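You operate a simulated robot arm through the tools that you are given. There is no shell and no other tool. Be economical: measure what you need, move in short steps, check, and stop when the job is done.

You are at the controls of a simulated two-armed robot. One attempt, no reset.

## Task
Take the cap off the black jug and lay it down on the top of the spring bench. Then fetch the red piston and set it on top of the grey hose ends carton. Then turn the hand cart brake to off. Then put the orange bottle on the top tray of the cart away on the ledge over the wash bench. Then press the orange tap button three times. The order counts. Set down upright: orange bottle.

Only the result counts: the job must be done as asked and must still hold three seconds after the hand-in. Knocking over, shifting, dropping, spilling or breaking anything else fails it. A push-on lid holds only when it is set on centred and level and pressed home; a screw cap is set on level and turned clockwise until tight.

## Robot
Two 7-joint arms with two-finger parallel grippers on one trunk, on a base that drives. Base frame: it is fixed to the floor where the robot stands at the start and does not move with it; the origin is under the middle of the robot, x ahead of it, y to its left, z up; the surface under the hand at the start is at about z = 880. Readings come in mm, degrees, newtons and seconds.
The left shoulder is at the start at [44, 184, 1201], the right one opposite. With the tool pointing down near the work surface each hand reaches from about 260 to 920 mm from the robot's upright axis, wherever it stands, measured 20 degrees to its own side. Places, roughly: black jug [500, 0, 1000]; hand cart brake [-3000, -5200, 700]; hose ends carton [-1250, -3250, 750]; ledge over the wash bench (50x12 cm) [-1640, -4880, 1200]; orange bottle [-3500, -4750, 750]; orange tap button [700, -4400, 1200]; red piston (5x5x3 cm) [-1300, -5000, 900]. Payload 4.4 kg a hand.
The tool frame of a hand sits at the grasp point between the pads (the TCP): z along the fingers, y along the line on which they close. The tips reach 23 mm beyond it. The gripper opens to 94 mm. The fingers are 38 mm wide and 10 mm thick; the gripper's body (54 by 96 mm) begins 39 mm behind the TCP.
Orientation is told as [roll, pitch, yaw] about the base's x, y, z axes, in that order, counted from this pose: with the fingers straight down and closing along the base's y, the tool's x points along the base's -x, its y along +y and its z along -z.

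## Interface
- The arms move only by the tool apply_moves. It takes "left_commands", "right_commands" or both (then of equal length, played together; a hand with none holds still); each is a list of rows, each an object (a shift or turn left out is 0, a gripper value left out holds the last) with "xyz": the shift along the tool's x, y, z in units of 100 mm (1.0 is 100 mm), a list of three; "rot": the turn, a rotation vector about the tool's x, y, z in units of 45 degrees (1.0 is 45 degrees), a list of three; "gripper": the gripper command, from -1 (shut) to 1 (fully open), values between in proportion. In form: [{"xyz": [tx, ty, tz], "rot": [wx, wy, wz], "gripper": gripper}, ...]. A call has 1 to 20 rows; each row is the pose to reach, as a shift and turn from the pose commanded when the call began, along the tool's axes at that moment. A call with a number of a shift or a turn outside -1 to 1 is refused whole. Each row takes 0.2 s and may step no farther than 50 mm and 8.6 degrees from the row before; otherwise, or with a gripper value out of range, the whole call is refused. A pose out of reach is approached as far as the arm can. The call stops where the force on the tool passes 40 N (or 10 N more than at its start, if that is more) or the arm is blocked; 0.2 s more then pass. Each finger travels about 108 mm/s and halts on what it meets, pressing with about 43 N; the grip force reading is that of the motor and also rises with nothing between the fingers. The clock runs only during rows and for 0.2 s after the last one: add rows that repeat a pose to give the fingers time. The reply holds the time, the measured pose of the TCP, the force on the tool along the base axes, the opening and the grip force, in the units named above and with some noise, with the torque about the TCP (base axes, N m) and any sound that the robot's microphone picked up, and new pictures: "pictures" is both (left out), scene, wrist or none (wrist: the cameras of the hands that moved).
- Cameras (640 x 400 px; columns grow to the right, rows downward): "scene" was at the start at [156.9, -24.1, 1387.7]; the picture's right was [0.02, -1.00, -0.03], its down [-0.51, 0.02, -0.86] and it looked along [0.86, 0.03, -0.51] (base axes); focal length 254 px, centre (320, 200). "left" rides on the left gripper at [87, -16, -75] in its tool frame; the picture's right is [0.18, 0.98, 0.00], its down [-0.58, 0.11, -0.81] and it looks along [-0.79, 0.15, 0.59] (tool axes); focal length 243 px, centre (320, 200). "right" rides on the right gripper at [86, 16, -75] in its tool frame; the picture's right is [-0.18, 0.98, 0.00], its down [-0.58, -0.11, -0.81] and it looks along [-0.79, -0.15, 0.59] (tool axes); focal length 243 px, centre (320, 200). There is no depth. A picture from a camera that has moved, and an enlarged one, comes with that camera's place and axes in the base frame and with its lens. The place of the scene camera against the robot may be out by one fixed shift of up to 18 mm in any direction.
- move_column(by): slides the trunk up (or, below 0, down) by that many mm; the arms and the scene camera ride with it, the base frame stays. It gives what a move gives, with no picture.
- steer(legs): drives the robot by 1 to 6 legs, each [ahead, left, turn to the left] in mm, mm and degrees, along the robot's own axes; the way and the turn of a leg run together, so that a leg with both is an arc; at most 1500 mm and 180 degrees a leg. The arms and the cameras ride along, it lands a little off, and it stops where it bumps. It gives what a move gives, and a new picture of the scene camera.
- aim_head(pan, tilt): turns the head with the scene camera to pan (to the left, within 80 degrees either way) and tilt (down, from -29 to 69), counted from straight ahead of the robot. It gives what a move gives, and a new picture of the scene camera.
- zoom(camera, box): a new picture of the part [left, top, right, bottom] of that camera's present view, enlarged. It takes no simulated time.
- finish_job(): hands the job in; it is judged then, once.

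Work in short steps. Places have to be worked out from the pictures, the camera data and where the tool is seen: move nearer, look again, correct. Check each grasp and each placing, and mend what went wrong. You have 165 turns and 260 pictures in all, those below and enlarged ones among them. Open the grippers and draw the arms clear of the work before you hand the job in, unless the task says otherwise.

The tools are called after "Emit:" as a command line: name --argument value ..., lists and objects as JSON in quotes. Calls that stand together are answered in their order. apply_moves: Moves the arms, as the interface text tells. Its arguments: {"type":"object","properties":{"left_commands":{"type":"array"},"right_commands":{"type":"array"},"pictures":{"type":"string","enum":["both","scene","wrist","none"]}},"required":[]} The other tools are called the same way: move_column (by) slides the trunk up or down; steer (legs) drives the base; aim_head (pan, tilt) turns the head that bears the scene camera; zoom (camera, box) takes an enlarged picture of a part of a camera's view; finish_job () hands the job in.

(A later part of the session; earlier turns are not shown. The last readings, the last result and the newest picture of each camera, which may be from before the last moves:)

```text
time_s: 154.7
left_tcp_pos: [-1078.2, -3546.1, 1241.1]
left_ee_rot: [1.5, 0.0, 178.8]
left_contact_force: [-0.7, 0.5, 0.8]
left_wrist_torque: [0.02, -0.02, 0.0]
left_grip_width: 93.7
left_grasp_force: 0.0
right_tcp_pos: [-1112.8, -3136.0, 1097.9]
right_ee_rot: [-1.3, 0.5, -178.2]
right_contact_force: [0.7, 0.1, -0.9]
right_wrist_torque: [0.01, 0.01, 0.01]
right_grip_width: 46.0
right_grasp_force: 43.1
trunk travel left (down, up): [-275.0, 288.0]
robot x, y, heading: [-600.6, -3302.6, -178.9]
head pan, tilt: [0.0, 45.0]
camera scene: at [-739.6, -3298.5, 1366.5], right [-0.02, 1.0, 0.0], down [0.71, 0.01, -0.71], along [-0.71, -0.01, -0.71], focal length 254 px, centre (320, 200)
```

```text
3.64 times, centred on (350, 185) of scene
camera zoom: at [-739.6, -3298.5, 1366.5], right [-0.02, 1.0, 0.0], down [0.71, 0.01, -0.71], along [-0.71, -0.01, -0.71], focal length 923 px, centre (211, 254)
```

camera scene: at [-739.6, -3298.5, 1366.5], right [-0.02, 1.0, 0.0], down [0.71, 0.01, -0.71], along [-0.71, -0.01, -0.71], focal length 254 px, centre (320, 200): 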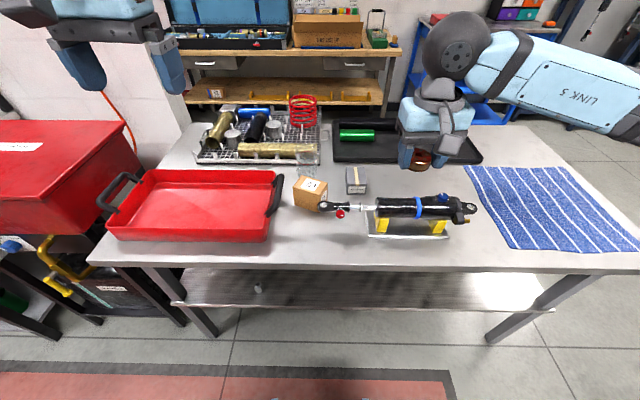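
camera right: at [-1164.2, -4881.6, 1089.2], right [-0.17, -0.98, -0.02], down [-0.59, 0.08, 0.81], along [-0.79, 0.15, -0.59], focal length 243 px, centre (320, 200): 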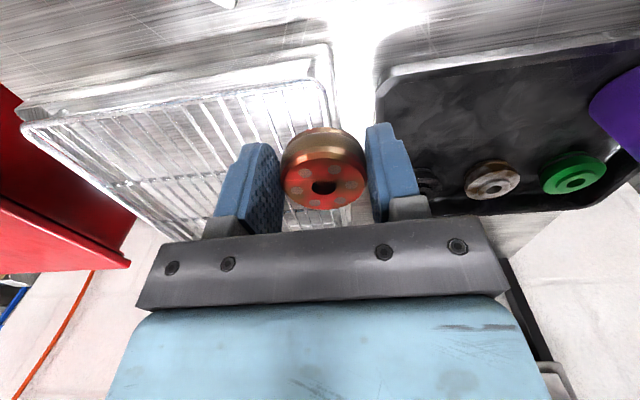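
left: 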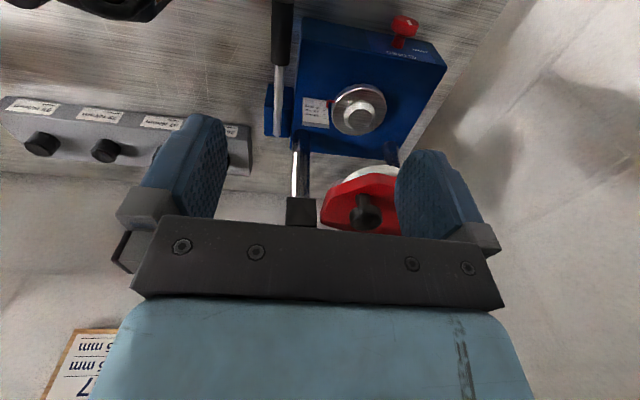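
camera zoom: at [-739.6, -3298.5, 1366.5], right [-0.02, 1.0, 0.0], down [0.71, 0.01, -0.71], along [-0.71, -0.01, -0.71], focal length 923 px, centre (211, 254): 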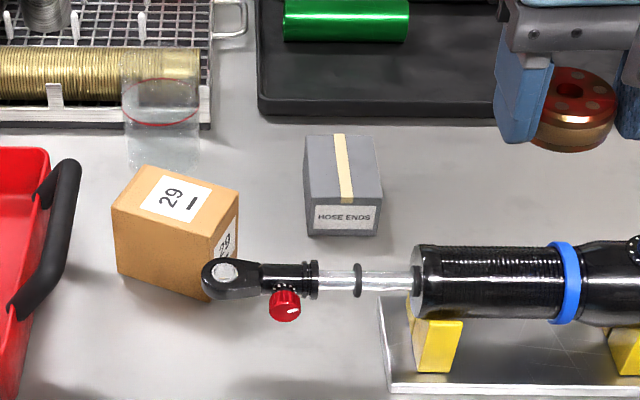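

Emit:
apply_moves --right_commands '[{"xyz": [-0.3, 0.2, 0.1]}, {"xyz": [-0.6, 0.4, 0.2]}, {"xyz": [-0.9, 0.6, 0.3]}]' --pictures "wrist"

Emit:
apply_moves --right_commands '[{"xyz": [-0.3, 0.1, 0.2]}, {"xyz": [-0.5, 0.1, 0.38]}, {"xyz": [-0.5, 0.1, 0.38]}]' --pictures "wrist"

```text
time_s: 155.5
left_tcp_pos: [-1079.3, -3547.4, 1240.1]
left_ee_rot: [1.5, 0.0, 178.8]
left_contact_force: [-0.5, 0.3, 0.2]
left_wrist_torque: [0.01, -0.01, 0.01]
left_grip_width: 94.1
left_grasp_force: 0.1
right_tcp_pos: [-1204.1, -3196.3, 1065.1]
right_ee_rot: [-1.6, 0.4, -178.2]
right_contact_force: [0.2, -0.3, -0.8]
right_wrist_torque: [0.05, -0.03, 0.0]
right_grip_width: 46.3
right_grasp_force: 43.4
trunk travel left (down, up): [-275.0, 288.0]
robot x, y, heading: [-598.8, -3305.8, -179.0]
head pan, tilt: [0.0, 45.0]
camera right: at [-1118.2, -3212.5, 1139.0], right [-0.15, -0.99, -0.03], down [-0.59, 0.07, 0.81], along [-0.79, 0.14, -0.59], focal length 243 px, centre (320, 200)
```

right: 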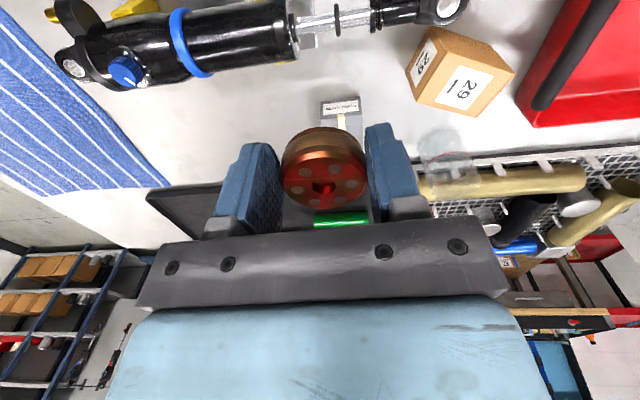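

```text
time_s: 156.3
left_tcp_pos: [-1077.2, -3546.7, 1240.8]
left_ee_rot: [1.6, 0.1, 178.8]
left_contact_force: [0.5, -0.1, 0.5]
left_wrist_torque: [0.02, 0.04, 0.03]
left_grip_width: 93.7
left_grasp_force: 0.0
right_tcp_pos: [-1252.6, -3207.9, 1027.0]
right_ee_rot: [-1.5, 0.3, -178.2]
right_contact_force: [-0.2, -0.2, -0.7]
right_wrist_torque: [-0.02, 0.0, 0.02]
right_grip_width: 46.3
right_grasp_force: 43.5
trunk travel left (down, up): [-275.0, 288.0]
robot x, y, heading: [-601.2, -3300.8, -179.0]
head pan, tilt: [0.0, 45.0]
camera right: at [-1166.5, -3224.6, 1101.5], right [-0.15, -0.99, -0.03], down [-0.59, 0.07, 0.81], along [-0.79, 0.14, -0.59], focal length 243 px, centre (320, 200)
```

right: 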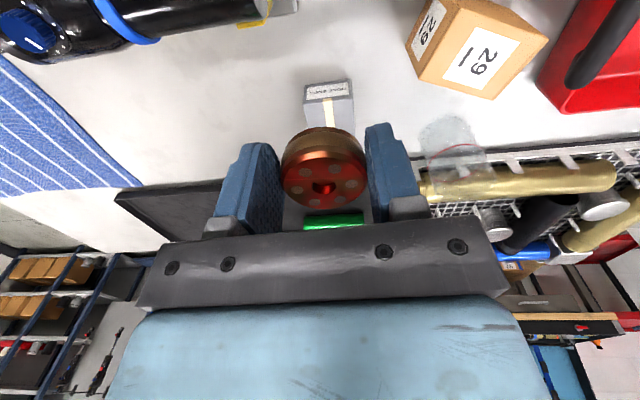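

Emit:
zoom --camera "right" --box '[270, 60, 390, 140]'

Emit:
apply_moves --right_commands '[{"xyz": [-0.3, 0, 0]}, {"xyz": [-0.5, 0, 0]}, {"xyz": [-0.5, 0, 0]}]' --pictures "wrist"

Emit:
zoom --camera "right" --box '[270, 20, 390, 130]'

```text
5.00 times, centred on (330, 100) of right
camera zoom: at [-1166.5, -3224.6, 1101.5], right [-0.15, -0.99, -0.03], down [-0.59, 0.07, 0.81], along [-0.79, 0.14, -0.59], focal length 1213 px, centre (270, 700)
```

zoom: 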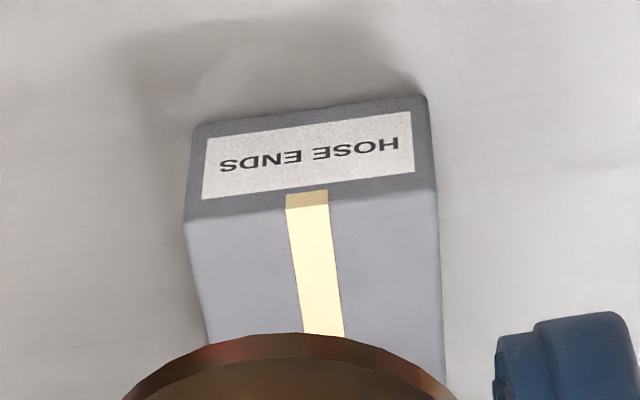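

```text
time_s: 157.1
left_tcp_pos: [-1077.1, -3545.4, 1240.9]
left_ee_rot: [1.6, 0.0, 178.7]
left_contact_force: [0.6, -0.6, 0.8]
left_wrist_torque: [-0.02, -0.03, 0.03]
left_grip_width: 94.0
left_grasp_force: 0.1
right_tcp_pos: [-1302.0, -3210.4, 1027.0]
right_ee_rot: [-1.4, 0.3, -178.3]
right_contact_force: [0.7, -0.3, -1.3]
right_wrist_torque: [0.0, -0.04, 0.0]
right_grip_width: 46.3
right_grasp_force: 42.8
trunk travel left (down, up): [-275.0, 288.0]
robot x, y, heading: [-595.4, -3301.9, -178.8]
head pan, tilt: [0.0, 45.0]
camera right: at [-1216.1, -3226.5, 1100.6], right [-0.15, -0.99, -0.03], down [-0.59, 0.07, 0.81], along [-0.79, 0.14, -0.59], focal length 243 px, centre (320, 200)
```

right: 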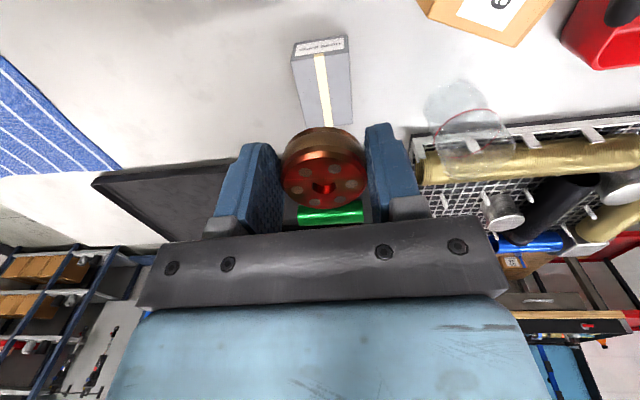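

```text
3.64 times, centred on (330, 75) of right
camera zoom: at [-1216.1, -3226.5, 1100.6], right [-0.15, -0.99, -0.03], down [-0.59, 0.07, 0.81], along [-0.79, 0.14, -0.59], focal length 882 px, centre (284, 654)
```

zoom: 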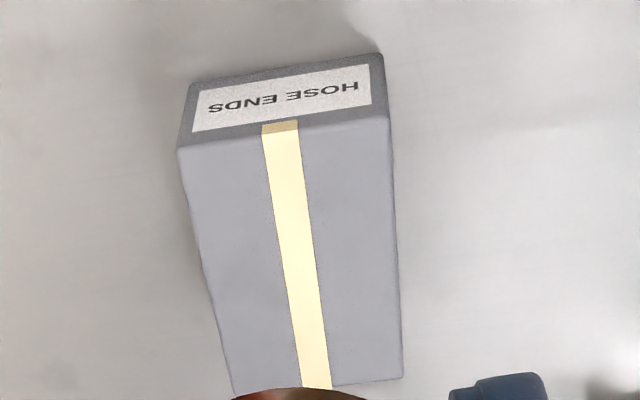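

The carton top is at z 841, centred near [-1365, -3202], 60 by 85 mm. I'm moving the piston above it.

Emit:
apply_moves --right_commands '[{"xyz": [-0.3, -0.05, 0.2]}, {"xyz": [-0.6, -0.1, 0.5]}, {"xyz": [-0.63, -0.1, 1.0]}, {"xyz": [-0.63, -0.1, 1.0]}]' --pictures "both"

Emit:
zoom --camera "scene" --box '[270, 110, 430, 230]'

```text
time_s: 158.1
left_tcp_pos: [-1076.9, -3547.0, 1241.2]
left_ee_rot: [1.5, -0.1, 178.8]
left_contact_force: [0.3, -0.5, 0.7]
left_wrist_torque: [-0.03, 0.04, 0.0]
left_grip_width: 94.1
left_grasp_force: 0.1
right_tcp_pos: [-1367.9, -3199.1, 929.3]
right_ee_rot: [-1.5, 0.3, -178.2]
right_contact_force: [0.3, -0.6, -0.7]
right_wrist_torque: [0.0, 0.01, -0.02]
right_grip_width: 45.9
right_grasp_force: 43.1
trunk travel left (down, up): [-275.0, 288.0]
robot x, y, heading: [-599.4, -3304.2, -178.8]
head pan, tilt: [0.0, 45.0]
camera scene: at [-738.5, -3299.0, 1366.7], right [-0.02, 1.0, 0.0], down [0.71, 0.01, -0.71], along [-0.71, -0.01, -0.71], focal length 254 px, centre (320, 200)
camera right: at [-1280.9, -3215.7, 1003.4], right [-0.15, -0.99, -0.03], down [-0.59, 0.07, 0.81], along [-0.79, 0.14, -0.59], focal length 243 px, centre (320, 200)
```

scene: 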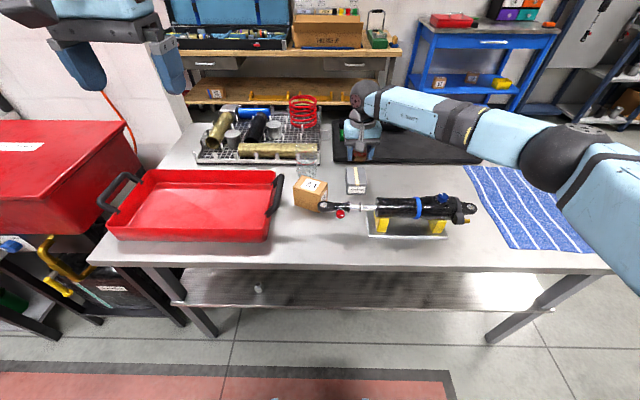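
right: 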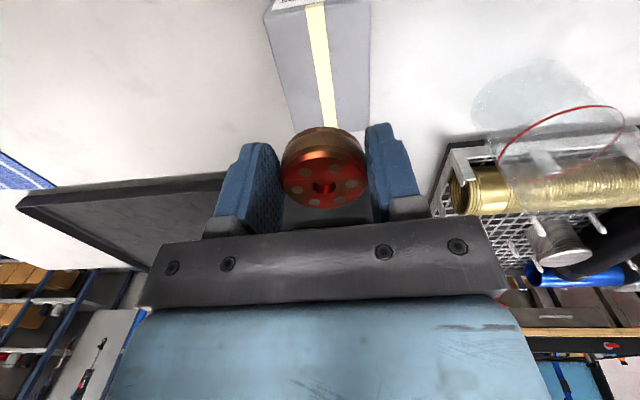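

```text
3.33 times, centred on (350, 170) of scene
camera zoom: at [-738.5, -3299.0, 1366.7], right [-0.02, 1.0, 0.0], down [0.71, 0.01, -0.71], along [-0.71, -0.01, -0.71], focal length 846 px, centre (220, 300)
```

zoom: 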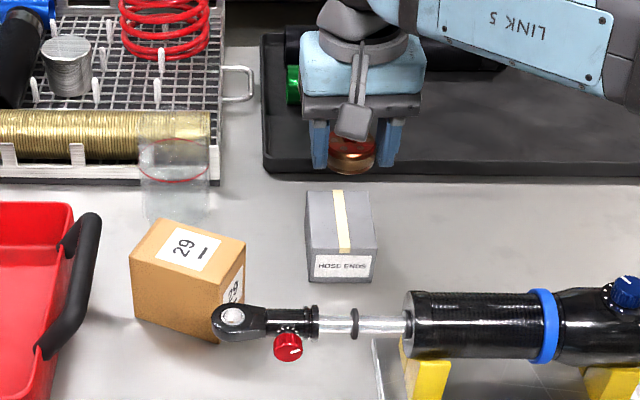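

It is aligned within a few mm. I'm lowering slowly, with a 2–3 mm correction.

Emit:
apply_moves --right_commands '[{"xyz": [0.03, 0.025, 0.2]}, {"xyz": [0.03, 0.025, 0.4]}, {"xyz": [0.03, 0.025, 0.5]}, {"xyz": [0.03, 0.025, 0.53]}, {"xyz": [0.03, 0.025, 0.55]}]' --pictures "both"

Emit:
zoom --camera "scene" --box '[300, 130, 400, 210]'

```text
time_s: 159.3
left_tcp_pos: [-1077.4, -3546.3, 1242.2]
left_ee_rot: [1.6, 0.0, 178.8]
left_contact_force: [-0.2, 0.1, -0.6]
left_wrist_torque: [0.02, 0.01, 0.03]
left_grip_width: 94.0
left_grasp_force: 0.1
right_tcp_pos: [-1363.4, -3198.8, 874.3]
right_ee_rot: [-1.4, 0.2, -178.3]
right_contact_force: [0.5, 2.1, 8.9]
right_wrist_torque: [-0.17, 0.09, 0.0]
right_grip_width: 46.1
right_grasp_force: 43.0
trunk travel left (down, up): [-275.0, 288.0]
robot x, y, heading: [-596.3, -3300.1, -178.8]
head pan, tilt: [0.0, 45.0]
camera scene: at [-737.7, -3298.7, 1367.0], right [-0.02, 1.0, 0.0], down [0.71, 0.01, -0.71], along [-0.71, -0.01, -0.71], focal length 254 px, centre (320, 200)
camera right: at [-1277.1, -3215.6, 947.8], right [-0.15, -0.99, -0.02], down [-0.59, 0.07, 0.81], along [-0.8, 0.14, -0.59], focal length 243 px, centre (320, 200)
```

scene: 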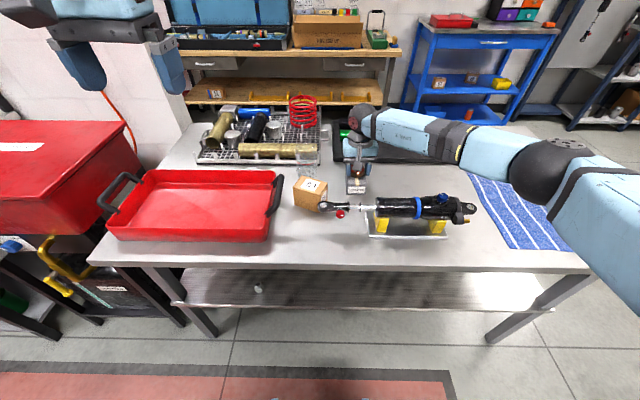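
right: 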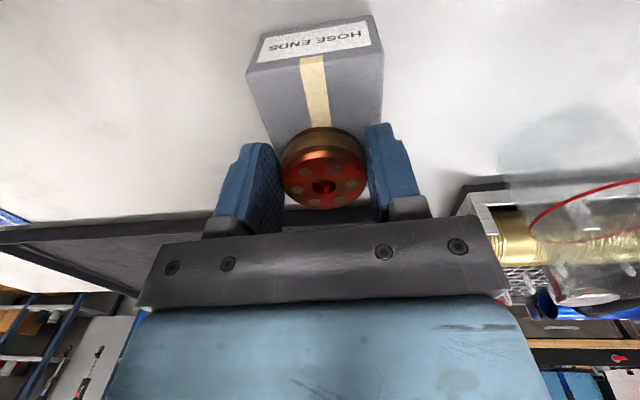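

```text
5.00 times, centred on (350, 170) of scene
camera zoom: at [-737.7, -3298.7, 1367.0], right [-0.02, 1.0, 0.0], down [0.71, 0.01, -0.71], along [-0.71, -0.01, -0.71], focal length 1269 px, centre (170, 350)
```

zoom: 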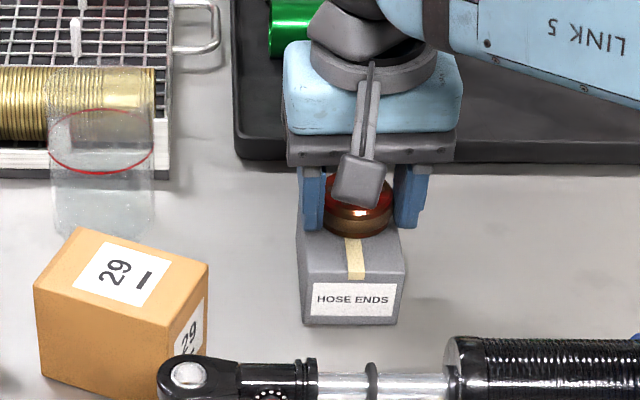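

The piston touches the carton, but it sits about 18 mm behind the carton's middle. I'm lifting 8 mm, shifting it forward, and setting down again.

Emit:
apply_moves --right_commands '[{"xyz": [0, 0, -0.08]}, {"xyz": [0.1, 0.02, -0.08]}, {"xyz": [0.18, 0.03, -0.08]}, {"xyz": [0.18, 0.03, -0.03]}, {"xyz": [0.18, 0.03, -0.01]}, {"xyz": [0.18, 0.03, 0.005]}]' --pictures "wrist"

Emit:
zoom --camera "scene" --box '[300, 130, 400, 210]'

```text
time_s: 160.7
left_tcp_pos: [-1076.3, -3547.1, 1241.0]
left_ee_rot: [1.6, 0.0, 178.8]
left_contact_force: [0.2, 0.2, 0.2]
left_wrist_torque: [-0.01, 0.02, 0.01]
left_grip_width: 94.1
left_grasp_force: 0.1
right_tcp_pos: [-1345.1, -3202.2, 874.3]
right_ee_rot: [-1.4, 0.1, -178.3]
right_contact_force: [-3.1, -0.2, 9.6]
right_wrist_torque: [-0.25, 0.17, -0.06]
right_grip_width: 45.9
right_grasp_force: 43.1
trunk travel left (down, up): [-275.0, 288.0]
robot x, y, heading: [-593.8, -3299.3, -178.9]
head pan, tilt: [0.0, 45.0]
camera right: at [-1259.0, -3218.3, 947.8], right [-0.15, -0.99, -0.02], down [-0.59, 0.07, 0.81], along [-0.8, 0.14, -0.59], focal length 243 px, centre (320, 200)
```

right: 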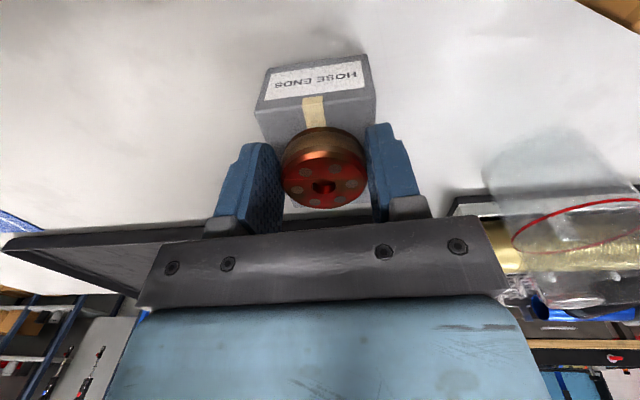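

```text
5.00 times, centred on (350, 170) of scene
camera zoom: at [-738.1, -3299.0, 1366.9], right [-0.02, 1.0, 0.0], down [0.71, 0.01, -0.71], along [-0.71, -0.01, -0.71], focal length 1269 px, centre (170, 350)
```

zoom: 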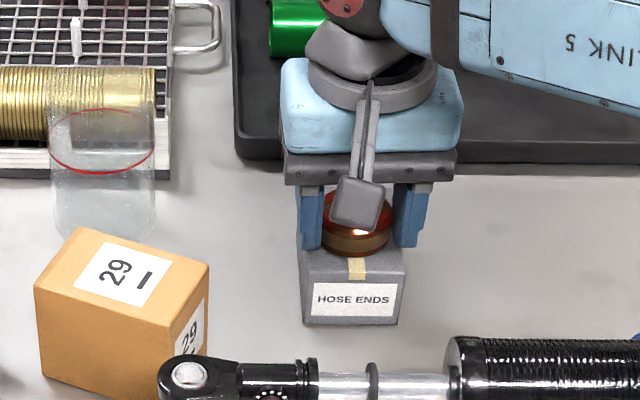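

Now centred, with firm contact. I'm releasing and rising.

Emit:
apply_moves --right_commands '[{"gripper": -0.1}, {"gripper": 0.25}, {"gripper": 0.25}, {"xyz": [0, 0, -0.2]}, {"xyz": [0, 0, -0.5]}, {"xyz": [0, 0, -1.0]}]' --pictures "wrist"

Emit:
apply_moves --right_commands '[{"xyz": [0.3, -0.2, -0.3]}, {"xyz": [0.6, -0.3, -0.6]}, {"xyz": [0.9, -0.4, -0.9]}]' --pictures "none"

Emit:
zoom --camera "scene" --box '[290, 130, 410, 230]'

```text
time_s: 162.1
left_tcp_pos: [-1076.7, -3546.8, 1241.7]
left_ee_rot: [1.5, 0.0, 178.8]
left_contact_force: [0.5, 0.0, 0.0]
left_wrist_torque: [0.02, 0.01, 0.0]
left_grip_width: 94.3
left_grasp_force: 0.1
right_tcp_pos: [-1346.4, -3203.2, 973.9]
right_ee_rot: [-1.4, 0.2, -178.1]
right_contact_force: [0.5, -0.1, 0.6]
right_wrist_torque: [0.0, 0.04, -0.03]
right_grip_width: 58.6
right_grasp_force: 0.1
trunk travel left (down, up): [-275.0, 288.0]
robot x, y, heading: [-597.4, -3296.5, -179.1]
head pan, tilt: [0.0, 45.0]
camera right: at [-1259.9, -3219.7, 1047.5], right [-0.15, -0.99, -0.03], down [-0.59, 0.07, 0.81], along [-0.79, 0.14, -0.59], focal length 243 px, centre (320, 200)
```

right: 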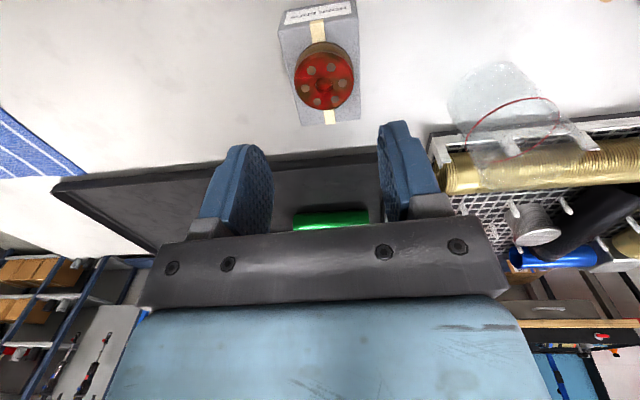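

```text
time_s: 162.9
left_tcp_pos: [-1077.0, -3546.0, 1241.5]
left_ee_rot: [1.6, -0.1, 178.8]
left_contact_force: [0.8, -0.4, -0.4]
left_wrist_torque: [-0.01, 0.0, -0.03]
left_grip_width: 94.1
left_grasp_force: 0.1
right_tcp_pos: [-1256.3, -3164.9, 1065.8]
right_ee_rot: [-1.4, 0.2, -178.4]
right_contact_force: [0.3, 0.4, -0.1]
right_wrist_torque: [-0.04, 0.01, 0.0]
right_grip_width: 58.7
right_grasp_force: 0.1
trunk travel left (down, up): [-275.0, 288.0]
robot x, y, heading: [-599.9, -3301.6, -178.9]
head pan, tilt: [0.0, 45.0]
```

```text
4.00 times, centred on (350, 180) of scene
camera zoom: at [-737.8, -3298.0, 1366.8], right [-0.02, 1.0, 0.0], down [0.71, 0.01, -0.71], along [-0.71, -0.01, -0.71], focal length 1016 px, centre (200, 280)
```

zoom: 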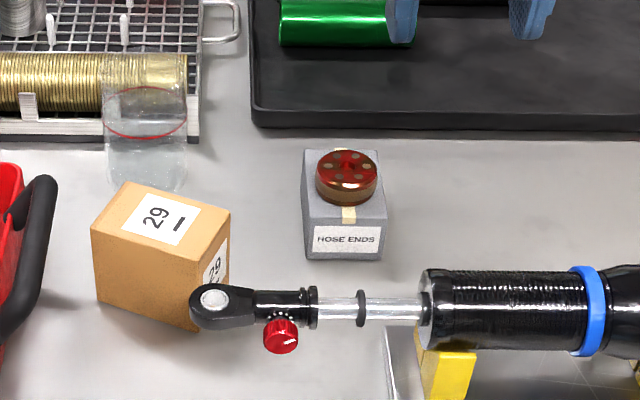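

The piston sits centred on the carton. I'm retracting the right hand, then driving down the aisle past the wash bench to find a way to the cart.

Emit:
apply_moves --right_commands '[{"xyz": [0.4, -0.1, -0.3]}, {"xyz": [0.8, -0.2, -0.6]}, {"xyz": [1.0, -0.2, -0.9]}, {"xyz": [1.0, -0.2, -1.0]}]' --pictures "none"

Emit:
steer --legs '[[-270, 0, 0], [0, 1400, -1], [0, 1350, 0]]'

Emit:
aim_head --pan 0 --tilt 20

Emit:
aim_head --pan 30 --tilt 20

```text
refused: row 1 steps farther than a row can; nothing moved
```

```text
time_s: 188.1
left_tcp_pos: [-778.9, -6253.0, 1241.7]
left_ee_rot: [1.6, -0.1, 179.0]
left_contact_force: [-0.3, -0.6, -0.5]
left_wrist_torque: [0.02, -0.01, -0.03]
left_grip_width: 94.0
left_grasp_force: 0.1
right_tcp_pos: [-961.6, -5874.4, 1065.0]
right_ee_rot: [-1.4, 0.3, -178.0]
right_contact_force: [-0.9, 0.4, -0.2]
right_wrist_torque: [0.0, -0.03, 0.02]
right_grip_width: 58.7
right_grasp_force: 0.1
trunk travel left (down, up): [-275.0, 288.0]
robot x, y, heading: [-302.3, -6003.4, -178.6]
head pan, tilt: [0.0, 45.0]
camera scene: at [-442.0, -6004.0, 1366.6], right [-0.02, 1.0, 0.0], down [0.71, 0.02, -0.71], along [-0.71, -0.02, -0.71], focal length 254 px, centre (320, 200)
```

scene: 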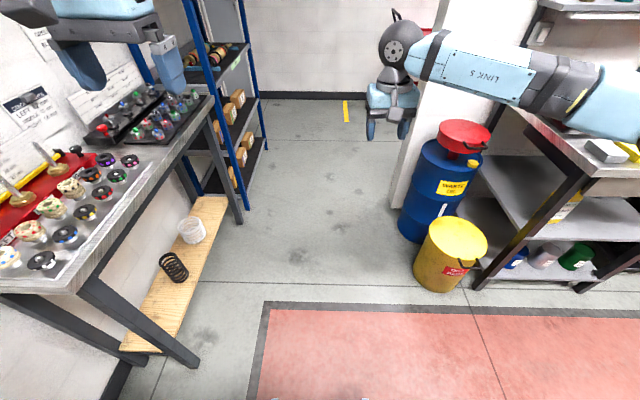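

```text
time_s: 189.0
left_tcp_pos: [-779.3, -6254.5, 1241.0]
left_ee_rot: [1.7, -0.1, 179.1]
left_contact_force: [-1.0, 0.1, 0.1]
left_wrist_torque: [-0.01, -0.02, 0.02]
left_grip_width: 93.7
left_grasp_force: 0.0
right_tcp_pos: [-961.3, -5874.0, 1065.5]
right_ee_rot: [-1.4, 0.3, -177.9]
right_contact_force: [0.3, -1.1, -0.1]
right_wrist_torque: [0.01, 0.0, -0.02]
right_grip_width: 58.7
right_grasp_force: 0.1
trunk travel left (down, up): [-275.0, 288.0]
robot x, y, heading: [-301.9, -6002.0, -178.4]
head pan, tilt: [0.0, 20.0]
camera scene: at [-453.8, -6004.3, 1405.2], right [-0.02, 1.0, 0.0], down [0.34, 0.01, -0.94], along [-0.94, -0.02, -0.34], focal length 254 px, centre (320, 200)
```

scene: 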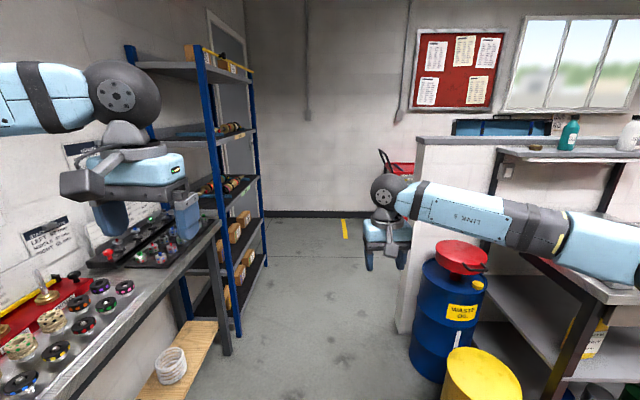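

```text
time_s: 190.0
left_tcp_pos: [-779.5, -6252.8, 1241.9]
left_ee_rot: [1.6, -0.1, 179.2]
left_contact_force: [-0.4, -0.4, -0.9]
left_wrist_torque: [0.0, -0.02, -0.01]
left_grip_width: 94.3
left_grasp_force: 0.0
right_tcp_pos: [-961.8, -5874.8, 1066.2]
right_ee_rot: [-1.3, 0.3, -177.9]
right_contact_force: [0.1, 0.4, 0.2]
right_wrist_torque: [0.02, -0.01, 0.01]
right_grip_width: 58.6
right_grasp_force: 0.0
trunk travel left (down, up): [-275.0, 288.0]
robot x, y, heading: [-299.7, -6003.0, -178.8]
head pan, tilt: [30.0, 20.0]
camera scene: at [-440.2, -6050.4, 1405.3], right [-0.52, 0.85, 0.0], down [0.29, 0.18, -0.94], along [-0.8, -0.49, -0.34], focal length 254 px, centre (320, 200)
```

scene: 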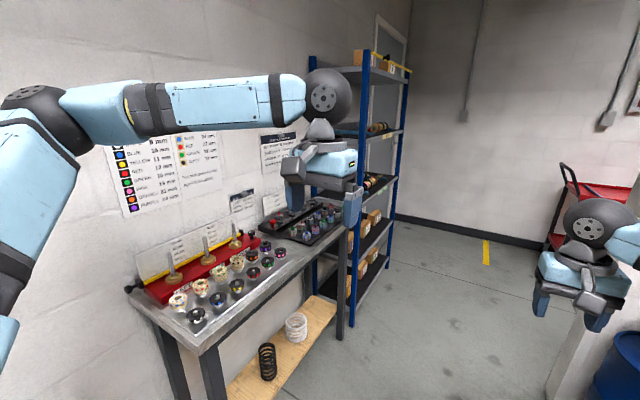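

The red hand cart stands behind the partition. The corridor is about 1.07 m wide, so I'm reaching the left arm forward to narrow the elbows, then driving in at mid-gap.

Emit:
apply_moves --left_commands '[{"xyz": [-0.4, -0.2, 0]}, {"xyz": [-0.75, -0.4, 0]}, {"xyz": [-1.0, -0.6, 0]}, {"xyz": [-1.0, -0.8, 0]}]' --right_commands '[{"xyz": [0, 0.1, -0.3]}, {"xyz": [0, 0.2, -0.6]}, {"xyz": [0, 0.3, -0.9]}, {"xyz": [0, 0.4, -1.0]}]' --pictures "none"

Emit:
aim_head --pan 75 --tilt 10

Emit:
aim_head --pan -75 --tilt 10

```text
time_s: 191.0
left_tcp_pos: [-881.3, -6172.2, 1238.9]
left_ee_rot: [1.5, -0.1, 179.2]
left_contact_force: [-0.6, 0.3, 0.0]
left_wrist_torque: [0.02, 0.05, 0.02]
left_grip_width: 94.1
left_grasp_force: 0.1
right_tcp_pos: [-958.9, -5917.1, 1163.4]
right_ee_rot: [-1.6, 0.4, -177.9]
right_contact_force: [-0.3, 0.6, -0.4]
right_wrist_torque: [-0.02, 0.01, 0.02]
right_grip_width: 58.8
right_grasp_force: 0.0
trunk travel left (down, up): [-275.0, 288.0]
robot x, y, heading: [-300.7, -6001.8, -178.4]
head pan, tilt: [30.0, 20.0]
```

```text
time_s: 192.1
left_tcp_pos: [-881.3, -6173.9, 1238.1]
left_ee_rot: [1.6, 0.0, 179.2]
left_contact_force: [0.0, -0.4, -0.6]
left_wrist_torque: [0.03, 0.03, 0.0]
left_grip_width: 94.0
left_grasp_force: 0.0
right_tcp_pos: [-959.6, -5915.7, 1164.3]
right_ee_rot: [-1.5, 0.3, -177.9]
right_contact_force: [-1.0, -0.3, 0.4]
right_wrist_torque: [0.01, 0.01, -0.02]
right_grip_width: 58.8
right_grasp_force: 0.2
trunk travel left (down, up): [-275.0, 288.0]
robot x, y, heading: [-300.9, -6002.8, -178.7]
head pan, tilt: [75.0, 10.0]
camera scene: at [-382.6, -6092.3, 1421.6], right [-0.97, 0.24, 0.0], down [0.04, 0.17, -0.98], along [-0.23, -0.96, -0.17], focal length 254 px, centre (320, 200)
```

scene: 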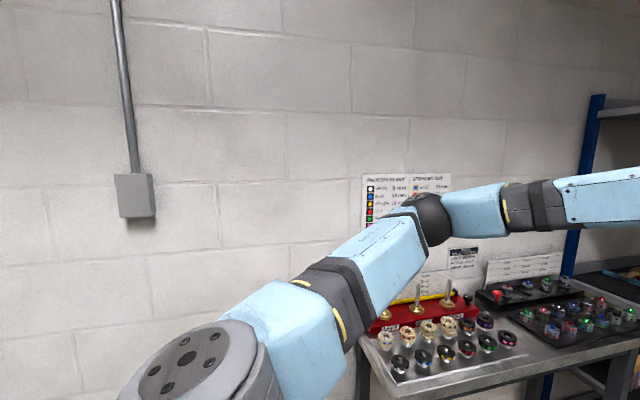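

```text
time_s: 194.4
left_tcp_pos: [-880.3, -6174.0, 1237.8]
left_ee_rot: [1.6, 0.0, 179.1]
left_contact_force: [0.0, -0.1, -0.4]
left_wrist_torque: [0.0, 0.02, 0.01]
left_grip_width: 94.0
left_grasp_force: 0.0
right_tcp_pos: [-957.2, -5916.8, 1163.2]
right_ee_rot: [-1.4, 0.4, -177.9]
right_contact_force: [0.3, -0.3, -0.8]
right_wrist_torque: [0.0, -0.01, -0.01]
right_grip_width: 58.8
right_grasp_force: 0.1
trunk travel left (down, up): [-275.0, 288.0]
robot x, y, heading: [-299.9, -6002.1, -178.5]
head pan, tilt: [-75.0, 10.0]
camera scene: at [-387.0, -5912.8, 1421.6], right [0.96, 0.28, 0.0], down [0.05, -0.17, -0.98], along [-0.28, 0.94, -0.17], focal length 254 px, centre (320, 200)
```

scene: 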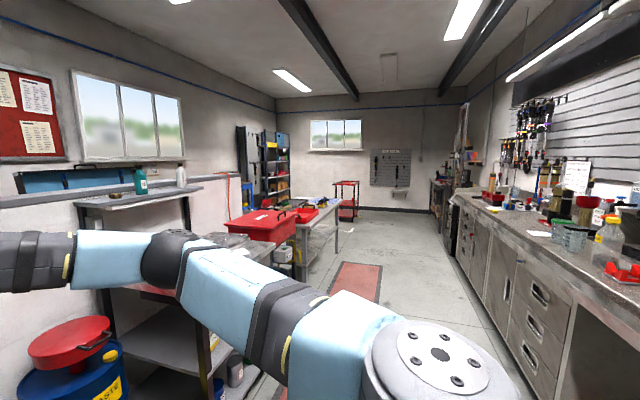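

Elbow extents fit (about 470 left, 407 right). I'm squaring up and driving into the gap.

Emit:
steer --legs '[[0, 0, -1.5], [1200, 0, 0]]'

Emit:
aim_head --pan 0 --tilt 20

Emit:
aim_head --pan -30 --tilt 20

```text
time_s: 199.8
left_tcp_pos: [-1858.7, -6153.7, 1254.0]
left_ee_rot: [1.9, -1.4, 177.5]
left_contact_force: [-0.2, -0.4, 0.2]
left_wrist_torque: [-0.02, -0.04, 0.02]
left_grip_width: 94.1
left_grasp_force: 0.0
right_tcp_pos: [-1932.6, -5918.2, 1185.9]
right_ee_rot: [-1.7, -1.5, -177.5]
right_contact_force: [0.2, 0.4, -1.1]
right_wrist_torque: [0.0, -0.01, -0.01]
right_grip_width: 58.9
right_grasp_force: 0.1
trunk travel left (down, up): [-275.0, 288.0]
robot x, y, heading: [-1301.5, -6002.2, -179.5]
head pan, tilt: [-75.0, 10.0]
stopped in leg 2: the robot was blocked; the commanded pose is now the measured one
camera scene: at [-1357.8, -5908.0, 1425.8], right [0.96, 0.27, -0.03], down [0.02, -0.17, -0.99], along [-0.27, 0.95, -0.17], focal length 254 px, centre (320, 200)
```

scene: 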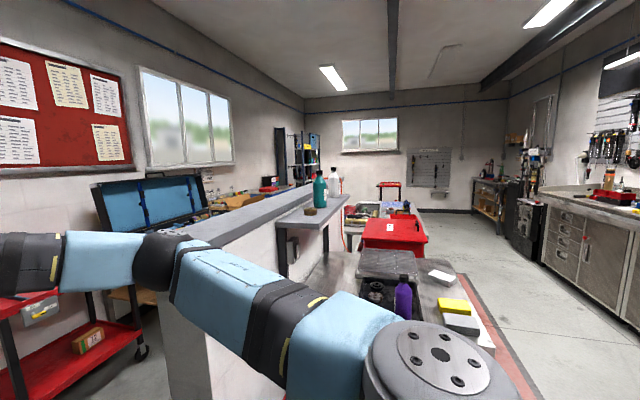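

```text
time_s: 201.2
left_tcp_pos: [-1860.8, -6152.0, 1255.2]
left_ee_rot: [1.9, -1.7, 177.6]
left_contact_force: [0.2, -0.1, 0.1]
left_wrist_torque: [0.02, 0.01, 0.02]
left_grip_width: 94.0
left_grasp_force: 0.1
right_tcp_pos: [-1932.3, -5917.4, 1186.4]
right_ee_rot: [-1.6, -1.8, -177.5]
right_contact_force: [1.2, -0.5, 0.0]
right_wrist_torque: [0.05, 0.0, 0.02]
right_grip_width: 59.1
right_grasp_force: 0.0
trunk travel left (down, up): [-275.0, 288.0]
robot x, y, heading: [-1307.7, -6001.5, -179.7]
head pan, tilt: [0.0, 20.0]
camera scene: at [-1426.6, -5997.9, 1410.3], right [-0.01, 1.0, 0.0], down [0.31, 0.0, -0.95], along [-0.95, -0.01, -0.31], focal length 254 px, centre (320, 200)
```

scene: 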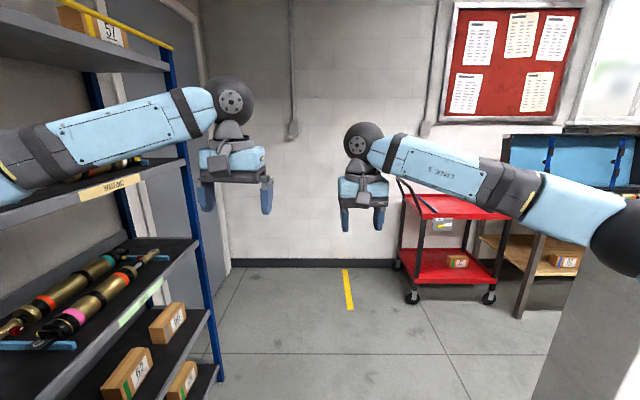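

```text
time_s: 202.2
left_tcp_pos: [-1860.2, -6151.6, 1254.8]
left_ee_rot: [1.9, -1.7, 177.4]
left_contact_force: [0.0, 0.2, -0.2]
left_wrist_torque: [-0.01, 0.02, -0.03]
left_grip_width: 94.1
left_grasp_force: 0.0
right_tcp_pos: [-1931.7, -5918.1, 1187.4]
right_ee_rot: [-1.6, -1.7, -177.4]
right_contact_force: [0.3, 0.2, 0.4]
right_wrist_torque: [0.02, 0.01, -0.03]
right_grip_width: 58.9
right_grasp_force: 0.0
trunk travel left (down, up): [-275.0, 288.0]
robot x, y, heading: [-1304.8, -6001.7, -179.8]
head pan, tilt: [-30.0, 20.0]
camera scene: at [-1414.6, -5951.4, 1409.6], right [0.49, 0.87, -0.02], down [0.27, -0.17, -0.95], along [-0.83, 0.46, -0.32], focal length 254 px, centre (320, 200)
```

scene: 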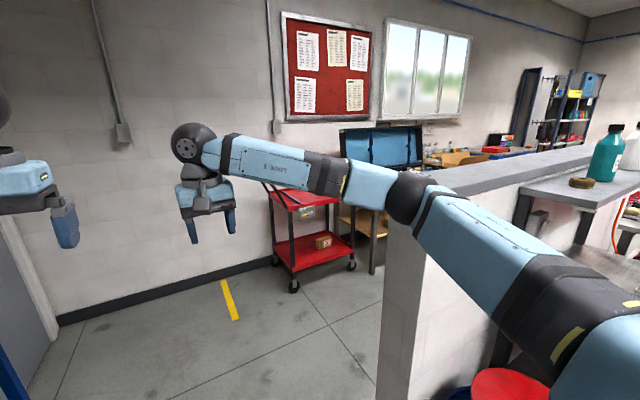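

The robot stopped early, leaning slightly. I'm looking left and down to see what it touches.

Emit:
aim_head --pan 65 --tilt 25

Emit:
aim_head --pan -60 --tilt 45

Emit:
aim_head --pan 0 --tilt 65

```text
time_s: 203.9
left_tcp_pos: [-1859.8, -6151.8, 1254.6]
left_ee_rot: [1.9, -1.7, 177.4]
left_contact_force: [-0.6, 1.2, 0.0]
left_wrist_torque: [0.01, 0.02, 0.01]
left_grip_width: 94.1
left_grasp_force: 0.0
right_tcp_pos: [-1932.0, -5917.8, 1185.8]
right_ee_rot: [-1.6, -1.7, -177.5]
right_contact_force: [-0.5, 0.7, 0.6]
right_wrist_torque: [-0.03, 0.0, -0.01]
right_grip_width: 58.9
right_grasp_force: 0.1
trunk travel left (down, up): [-275.0, 288.0]
robot x, y, heading: [-1304.9, -6001.4, -179.8]
head pan, tilt: [65.0, 25.0]
camera scene: at [-1372.7, -6081.3, 1400.2], right [-0.91, 0.42, 0.03], down [0.15, 0.38, -0.91], along [-0.39, -0.82, -0.41], focal length 254 px, centre (320, 200)
```

scene: 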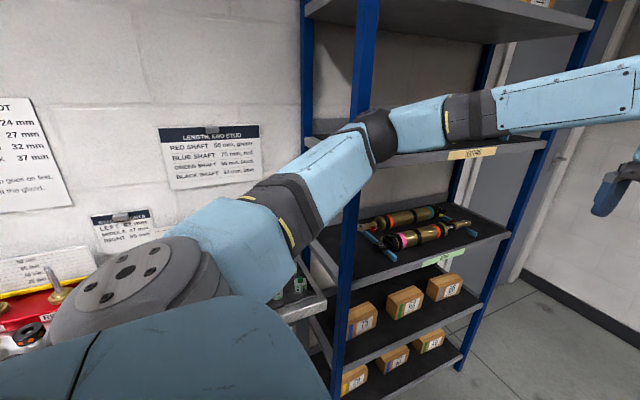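

```text
time_s: 205.9
left_tcp_pos: [-1861.2, -6151.0, 1254.1]
left_ee_rot: [1.9, -1.6, 177.4]
left_contact_force: [-0.8, 0.6, 0.2]
left_wrist_torque: [0.01, 0.01, 0.0]
left_grip_width: 94.0
left_grasp_force: 0.1
right_tcp_pos: [-1932.5, -5918.4, 1184.8]
right_ee_rot: [-1.6, -1.5, -177.3]
right_contact_force: [-0.5, -0.6, -0.2]
right_wrist_torque: [0.01, 0.02, 0.0]
right_grip_width: 59.1
right_grasp_force: 0.0
trunk travel left (down, up): [-275.0, 288.0]
robot x, y, heading: [-1305.9, -6002.9, -179.6]
head pan, tilt: [-60.0, 45.0]
camera scene: at [-1376.5, -5927.5, 1369.5], right [0.86, 0.51, -0.03], down [0.34, -0.61, -0.72], along [-0.38, 0.61, -0.7], focal length 254 px, centre (320, 200)
```

scene: 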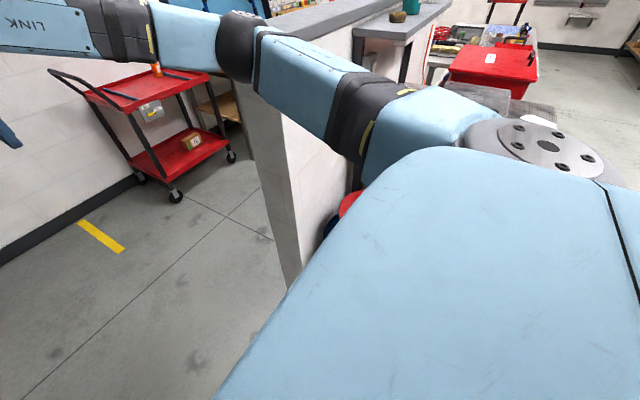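

```text
time_s: 207.2
left_tcp_pos: [-1861.6, -6151.4, 1253.6]
left_ee_rot: [1.8, -1.5, 177.4]
left_contact_force: [-0.9, -0.3, -0.2]
left_wrist_torque: [-0.04, -0.01, -0.01]
left_grip_width: 93.8
left_grasp_force: 0.0
right_tcp_pos: [-1932.3, -5917.4, 1184.5]
right_ee_rot: [-1.6, -1.6, -177.4]
right_contact_force: [-0.7, 0.7, -0.6]
right_wrist_torque: [0.04, -0.03, -0.01]
right_grip_width: 58.8
right_grasp_force: 0.0
trunk travel left (down, up): [-275.0, 288.0]
robot x, y, heading: [-1301.6, -6000.1, -179.6]
head pan, tilt: [0.0, 65.0]
camera scene: at [-1397.0, -5998.1, 1345.1], right [0.0, 1.0, 0.0], down [0.89, 0.0, -0.45], along [-0.45, 0.0, -0.89], focal length 254 px, centre (320, 200)
```

scene: 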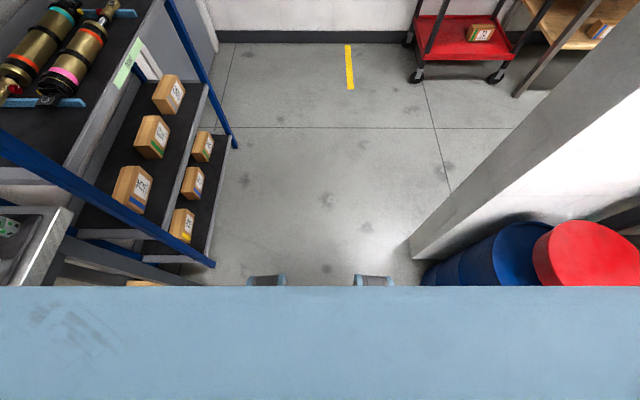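

The lean suggests an arm is pressing on something at height, probably the left elbow at the blue shelf post. I'm backing off 80 mm and shifting right 70 mm, then trying again in short legs.

Emit:
steer --legs '[[-80, 0, 0], [0, -70, 0]]'

Emit:
aim_head --pan 65 --tilt 25

```text
time_s: 209.2
left_tcp_pos: [-1797.7, -6100.1, 1239.3]
left_ee_rot: [0.8, -0.5, 177.7]
left_contact_force: [-0.7, -0.3, 0.0]
left_wrist_torque: [0.0, -0.03, 0.03]
left_grip_width: 94.1
left_grasp_force: 0.1
right_tcp_pos: [-1867.9, -5860.9, 1168.1]
right_ee_rot: [-2.4, -0.2, -177.5]
right_contact_force: [0.2, 0.3, 0.3]
right_wrist_torque: [-0.02, -0.05, -0.01]
right_grip_width: 58.7
right_grasp_force: 0.0
trunk travel left (down, up): [-275.0, 288.0]
robot x, y, heading: [-1226.0, -5934.9, -179.5]
head pan, tilt: [0.0, 65.0]
camera scene: at [-1334.7, -5944.8, 1341.9], right [-0.01, 1.0, 0.02], down [0.9, 0.01, -0.43], along [-0.43, 0.01, -0.9], focal length 254 px, centre (320, 200)
```

scene: 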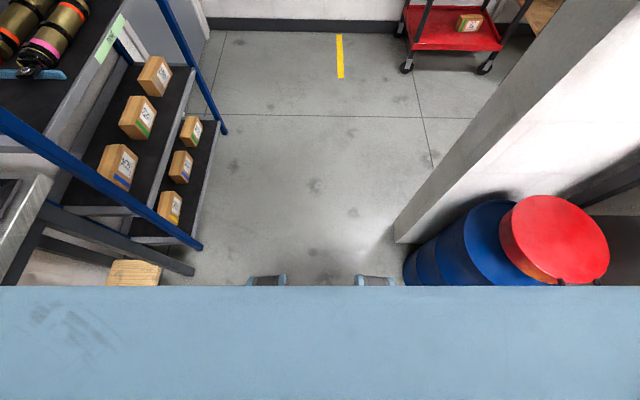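

```text
time_s: 210.5
left_tcp_pos: [-1798.6, -6097.4, 1239.7]
left_ee_rot: [1.0, -0.4, 177.6]
left_contact_force: [0.3, 0.7, -0.1]
left_wrist_torque: [0.04, -0.01, 0.0]
left_grip_width: 94.0
left_grasp_force: 0.0
right_tcp_pos: [-1866.0, -5860.7, 1170.1]
right_ee_rot: [-2.4, -0.2, -177.3]
right_contact_force: [-0.5, 0.2, 0.2]
right_wrist_torque: [0.0, -0.03, 0.0]
right_grip_width: 59.0
right_grasp_force: 0.1
trunk travel left (down, up): [-275.0, 288.0]
robot x, y, heading: [-1228.1, -5932.6, -179.6]
head pan, tilt: [65.0, 25.0]
camera scene: at [-1311.1, -6026.8, 1397.1], right [-0.91, 0.42, 0.02], down [0.16, 0.4, -0.9], along [-0.38, -0.82, -0.43], focal length 254 px, centre (320, 200)
```

scene: 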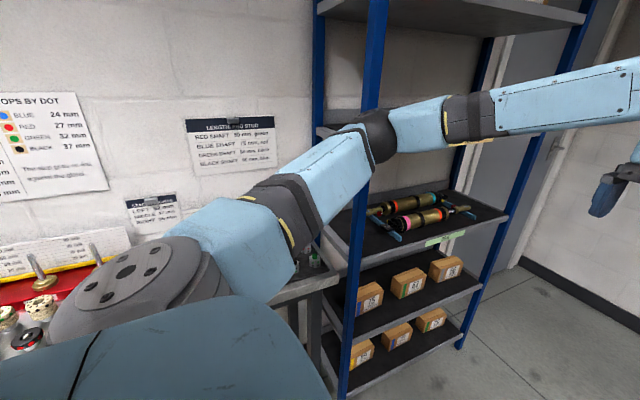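

Emit:
aim_head --pan -65 --tilt 25

Emit:
aim_head --pan -80 --tilt 65

```text
time_s: 212.7
left_tcp_pos: [-1798.0, -6096.8, 1241.4]
left_ee_rot: [0.9, -0.5, 177.7]
left_contact_force: [-0.2, -0.1, 0.9]
left_wrist_torque: [-0.06, 0.02, 0.03]
left_grip_width: 94.0
left_grasp_force: 0.0
right_tcp_pos: [-1867.3, -5861.3, 1170.2]
right_ee_rot: [-2.4, -0.2, -177.3]
right_contact_force: [-0.5, -0.2, 1.0]
right_wrist_torque: [-0.01, 0.02, 0.02]
right_grip_width: 59.0
right_grasp_force: 0.0
trunk travel left (down, up): [-275.0, 288.0]
robot x, y, heading: [-1223.8, -5934.1, -179.7]
head pan, tilt: [-65.0, 25.0]
camera scene: at [-1312.0, -5859.7, 1399.5], right [0.9, 0.43, -0.01], down [0.17, -0.37, -0.91], along [-0.39, 0.82, -0.41], focal length 254 px, centre (320, 200)
```

scene: 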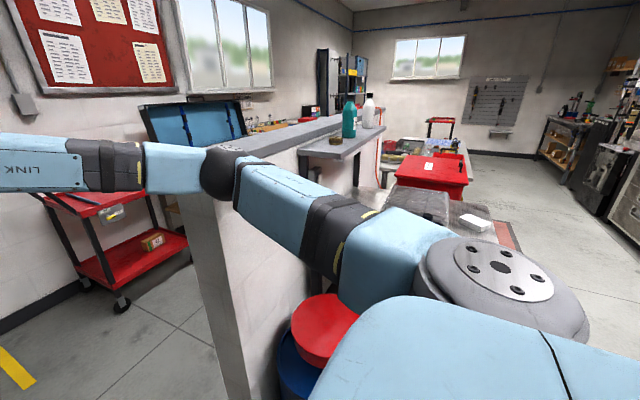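

```text
time_s: 213.7
left_tcp_pos: [-1797.7, -6097.0, 1240.2]
left_ee_rot: [0.9, -0.5, 177.7]
left_contact_force: [-0.2, -0.3, 0.0]
left_wrist_torque: [-0.03, 0.01, -0.01]
left_grip_width: 93.9
left_grasp_force: 0.0
right_tcp_pos: [-1867.1, -5860.8, 1170.4]
right_ee_rot: [-2.5, -0.3, -177.3]
right_contact_force: [0.7, 0.1, -0.1]
right_wrist_torque: [0.01, 0.05, 0.03]
right_grip_width: 58.8
right_grasp_force: 0.0
trunk travel left (down, up): [-275.0, 288.0]
robot x, y, heading: [-1226.6, -5932.7, -179.6]
head pan, tilt: [-80.0, 65.0]
camera scene: at [-1284.2, -5882.4, 1343.3], right [0.98, 0.18, -0.01], down [0.16, -0.89, -0.44], along [-0.09, 0.43, -0.9], focal length 254 px, centre (320, 200)
```

scene: 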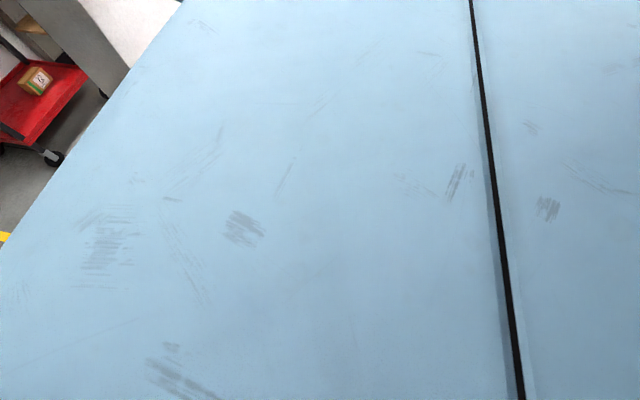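

Emit:
steer --legs '[[0, 35, 0]]'

Emit:
aim_head --pan -15 --tilt 35

```text
time_s: 214.7
left_tcp_pos: [-1803.9, -6117.0, 1239.3]
left_ee_rot: [1.8, -0.1, 177.6]
left_contact_force: [0.4, -1.2, 0.9]
left_wrist_torque: [0.03, 0.02, 0.01]
left_grip_width: 94.0
left_grasp_force: 0.0
right_tcp_pos: [-1871.7, -5879.8, 1165.0]
right_ee_rot: [-1.6, 0.2, -177.6]
right_contact_force: [-0.2, -0.5, 0.3]
right_wrist_torque: [0.0, -0.02, -0.01]
right_grip_width: 58.7
right_grasp_force: 0.1
trunk travel left (down, up): [-275.0, 288.0]
robot x, y, heading: [-1226.3, -5966.2, -179.8]
head pan, tilt: [-80.0, 65.0]
camera scene: at [-1291.1, -5901.6, 1341.7], right [0.98, 0.18, -0.01], down [0.16, -0.89, -0.42], along [-0.08, 0.41, -0.91], focal length 254 px, centre (320, 200)
```

scene: 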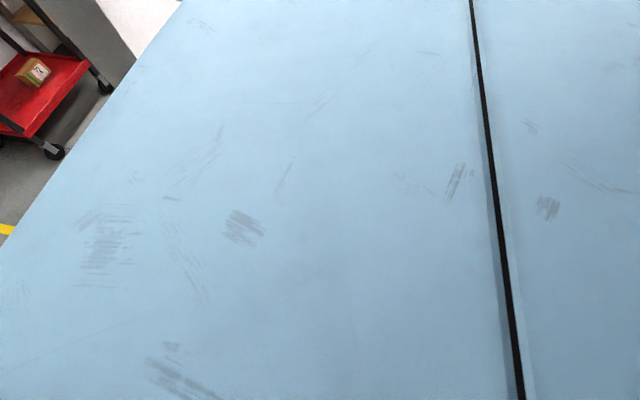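

```text
time_s: 216.1
left_tcp_pos: [-1803.3, -6117.5, 1238.1]
left_ee_rot: [1.7, -0.1, 177.6]
left_contact_force: [0.3, 0.3, 1.2]
left_wrist_torque: [-0.01, 0.0, 0.0]
left_grip_width: 94.1
left_grasp_force: 0.1
right_tcp_pos: [-1874.7, -5879.9, 1164.6]
right_ee_rot: [-1.5, 0.3, -177.7]
right_contact_force: [0.1, 0.0, 0.5]
right_wrist_torque: [0.0, 0.01, -0.03]
right_grip_width: 58.8
right_grasp_force: 0.1
trunk travel left (down, up): [-275.0, 288.0]
robot x, y, heading: [-1225.9, -5960.8, -179.8]
head pan, tilt: [-15.0, 35.0]
camera scene: at [-1365.4, -5939.3, 1382.2], right [0.25, 0.97, 0.0], down [0.55, -0.15, -0.82], along [-0.8, 0.21, -0.57], focal length 254 px, centre (320, 200)
```

scene: 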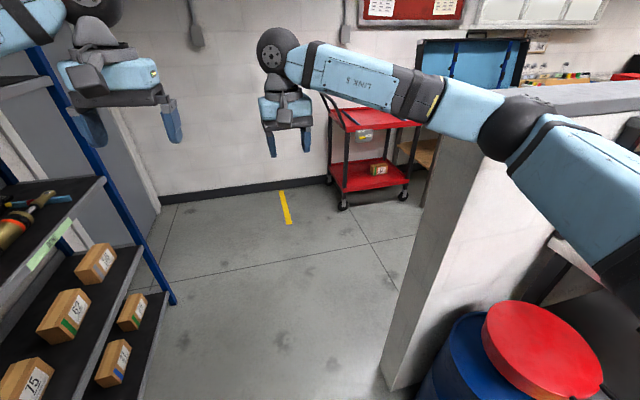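

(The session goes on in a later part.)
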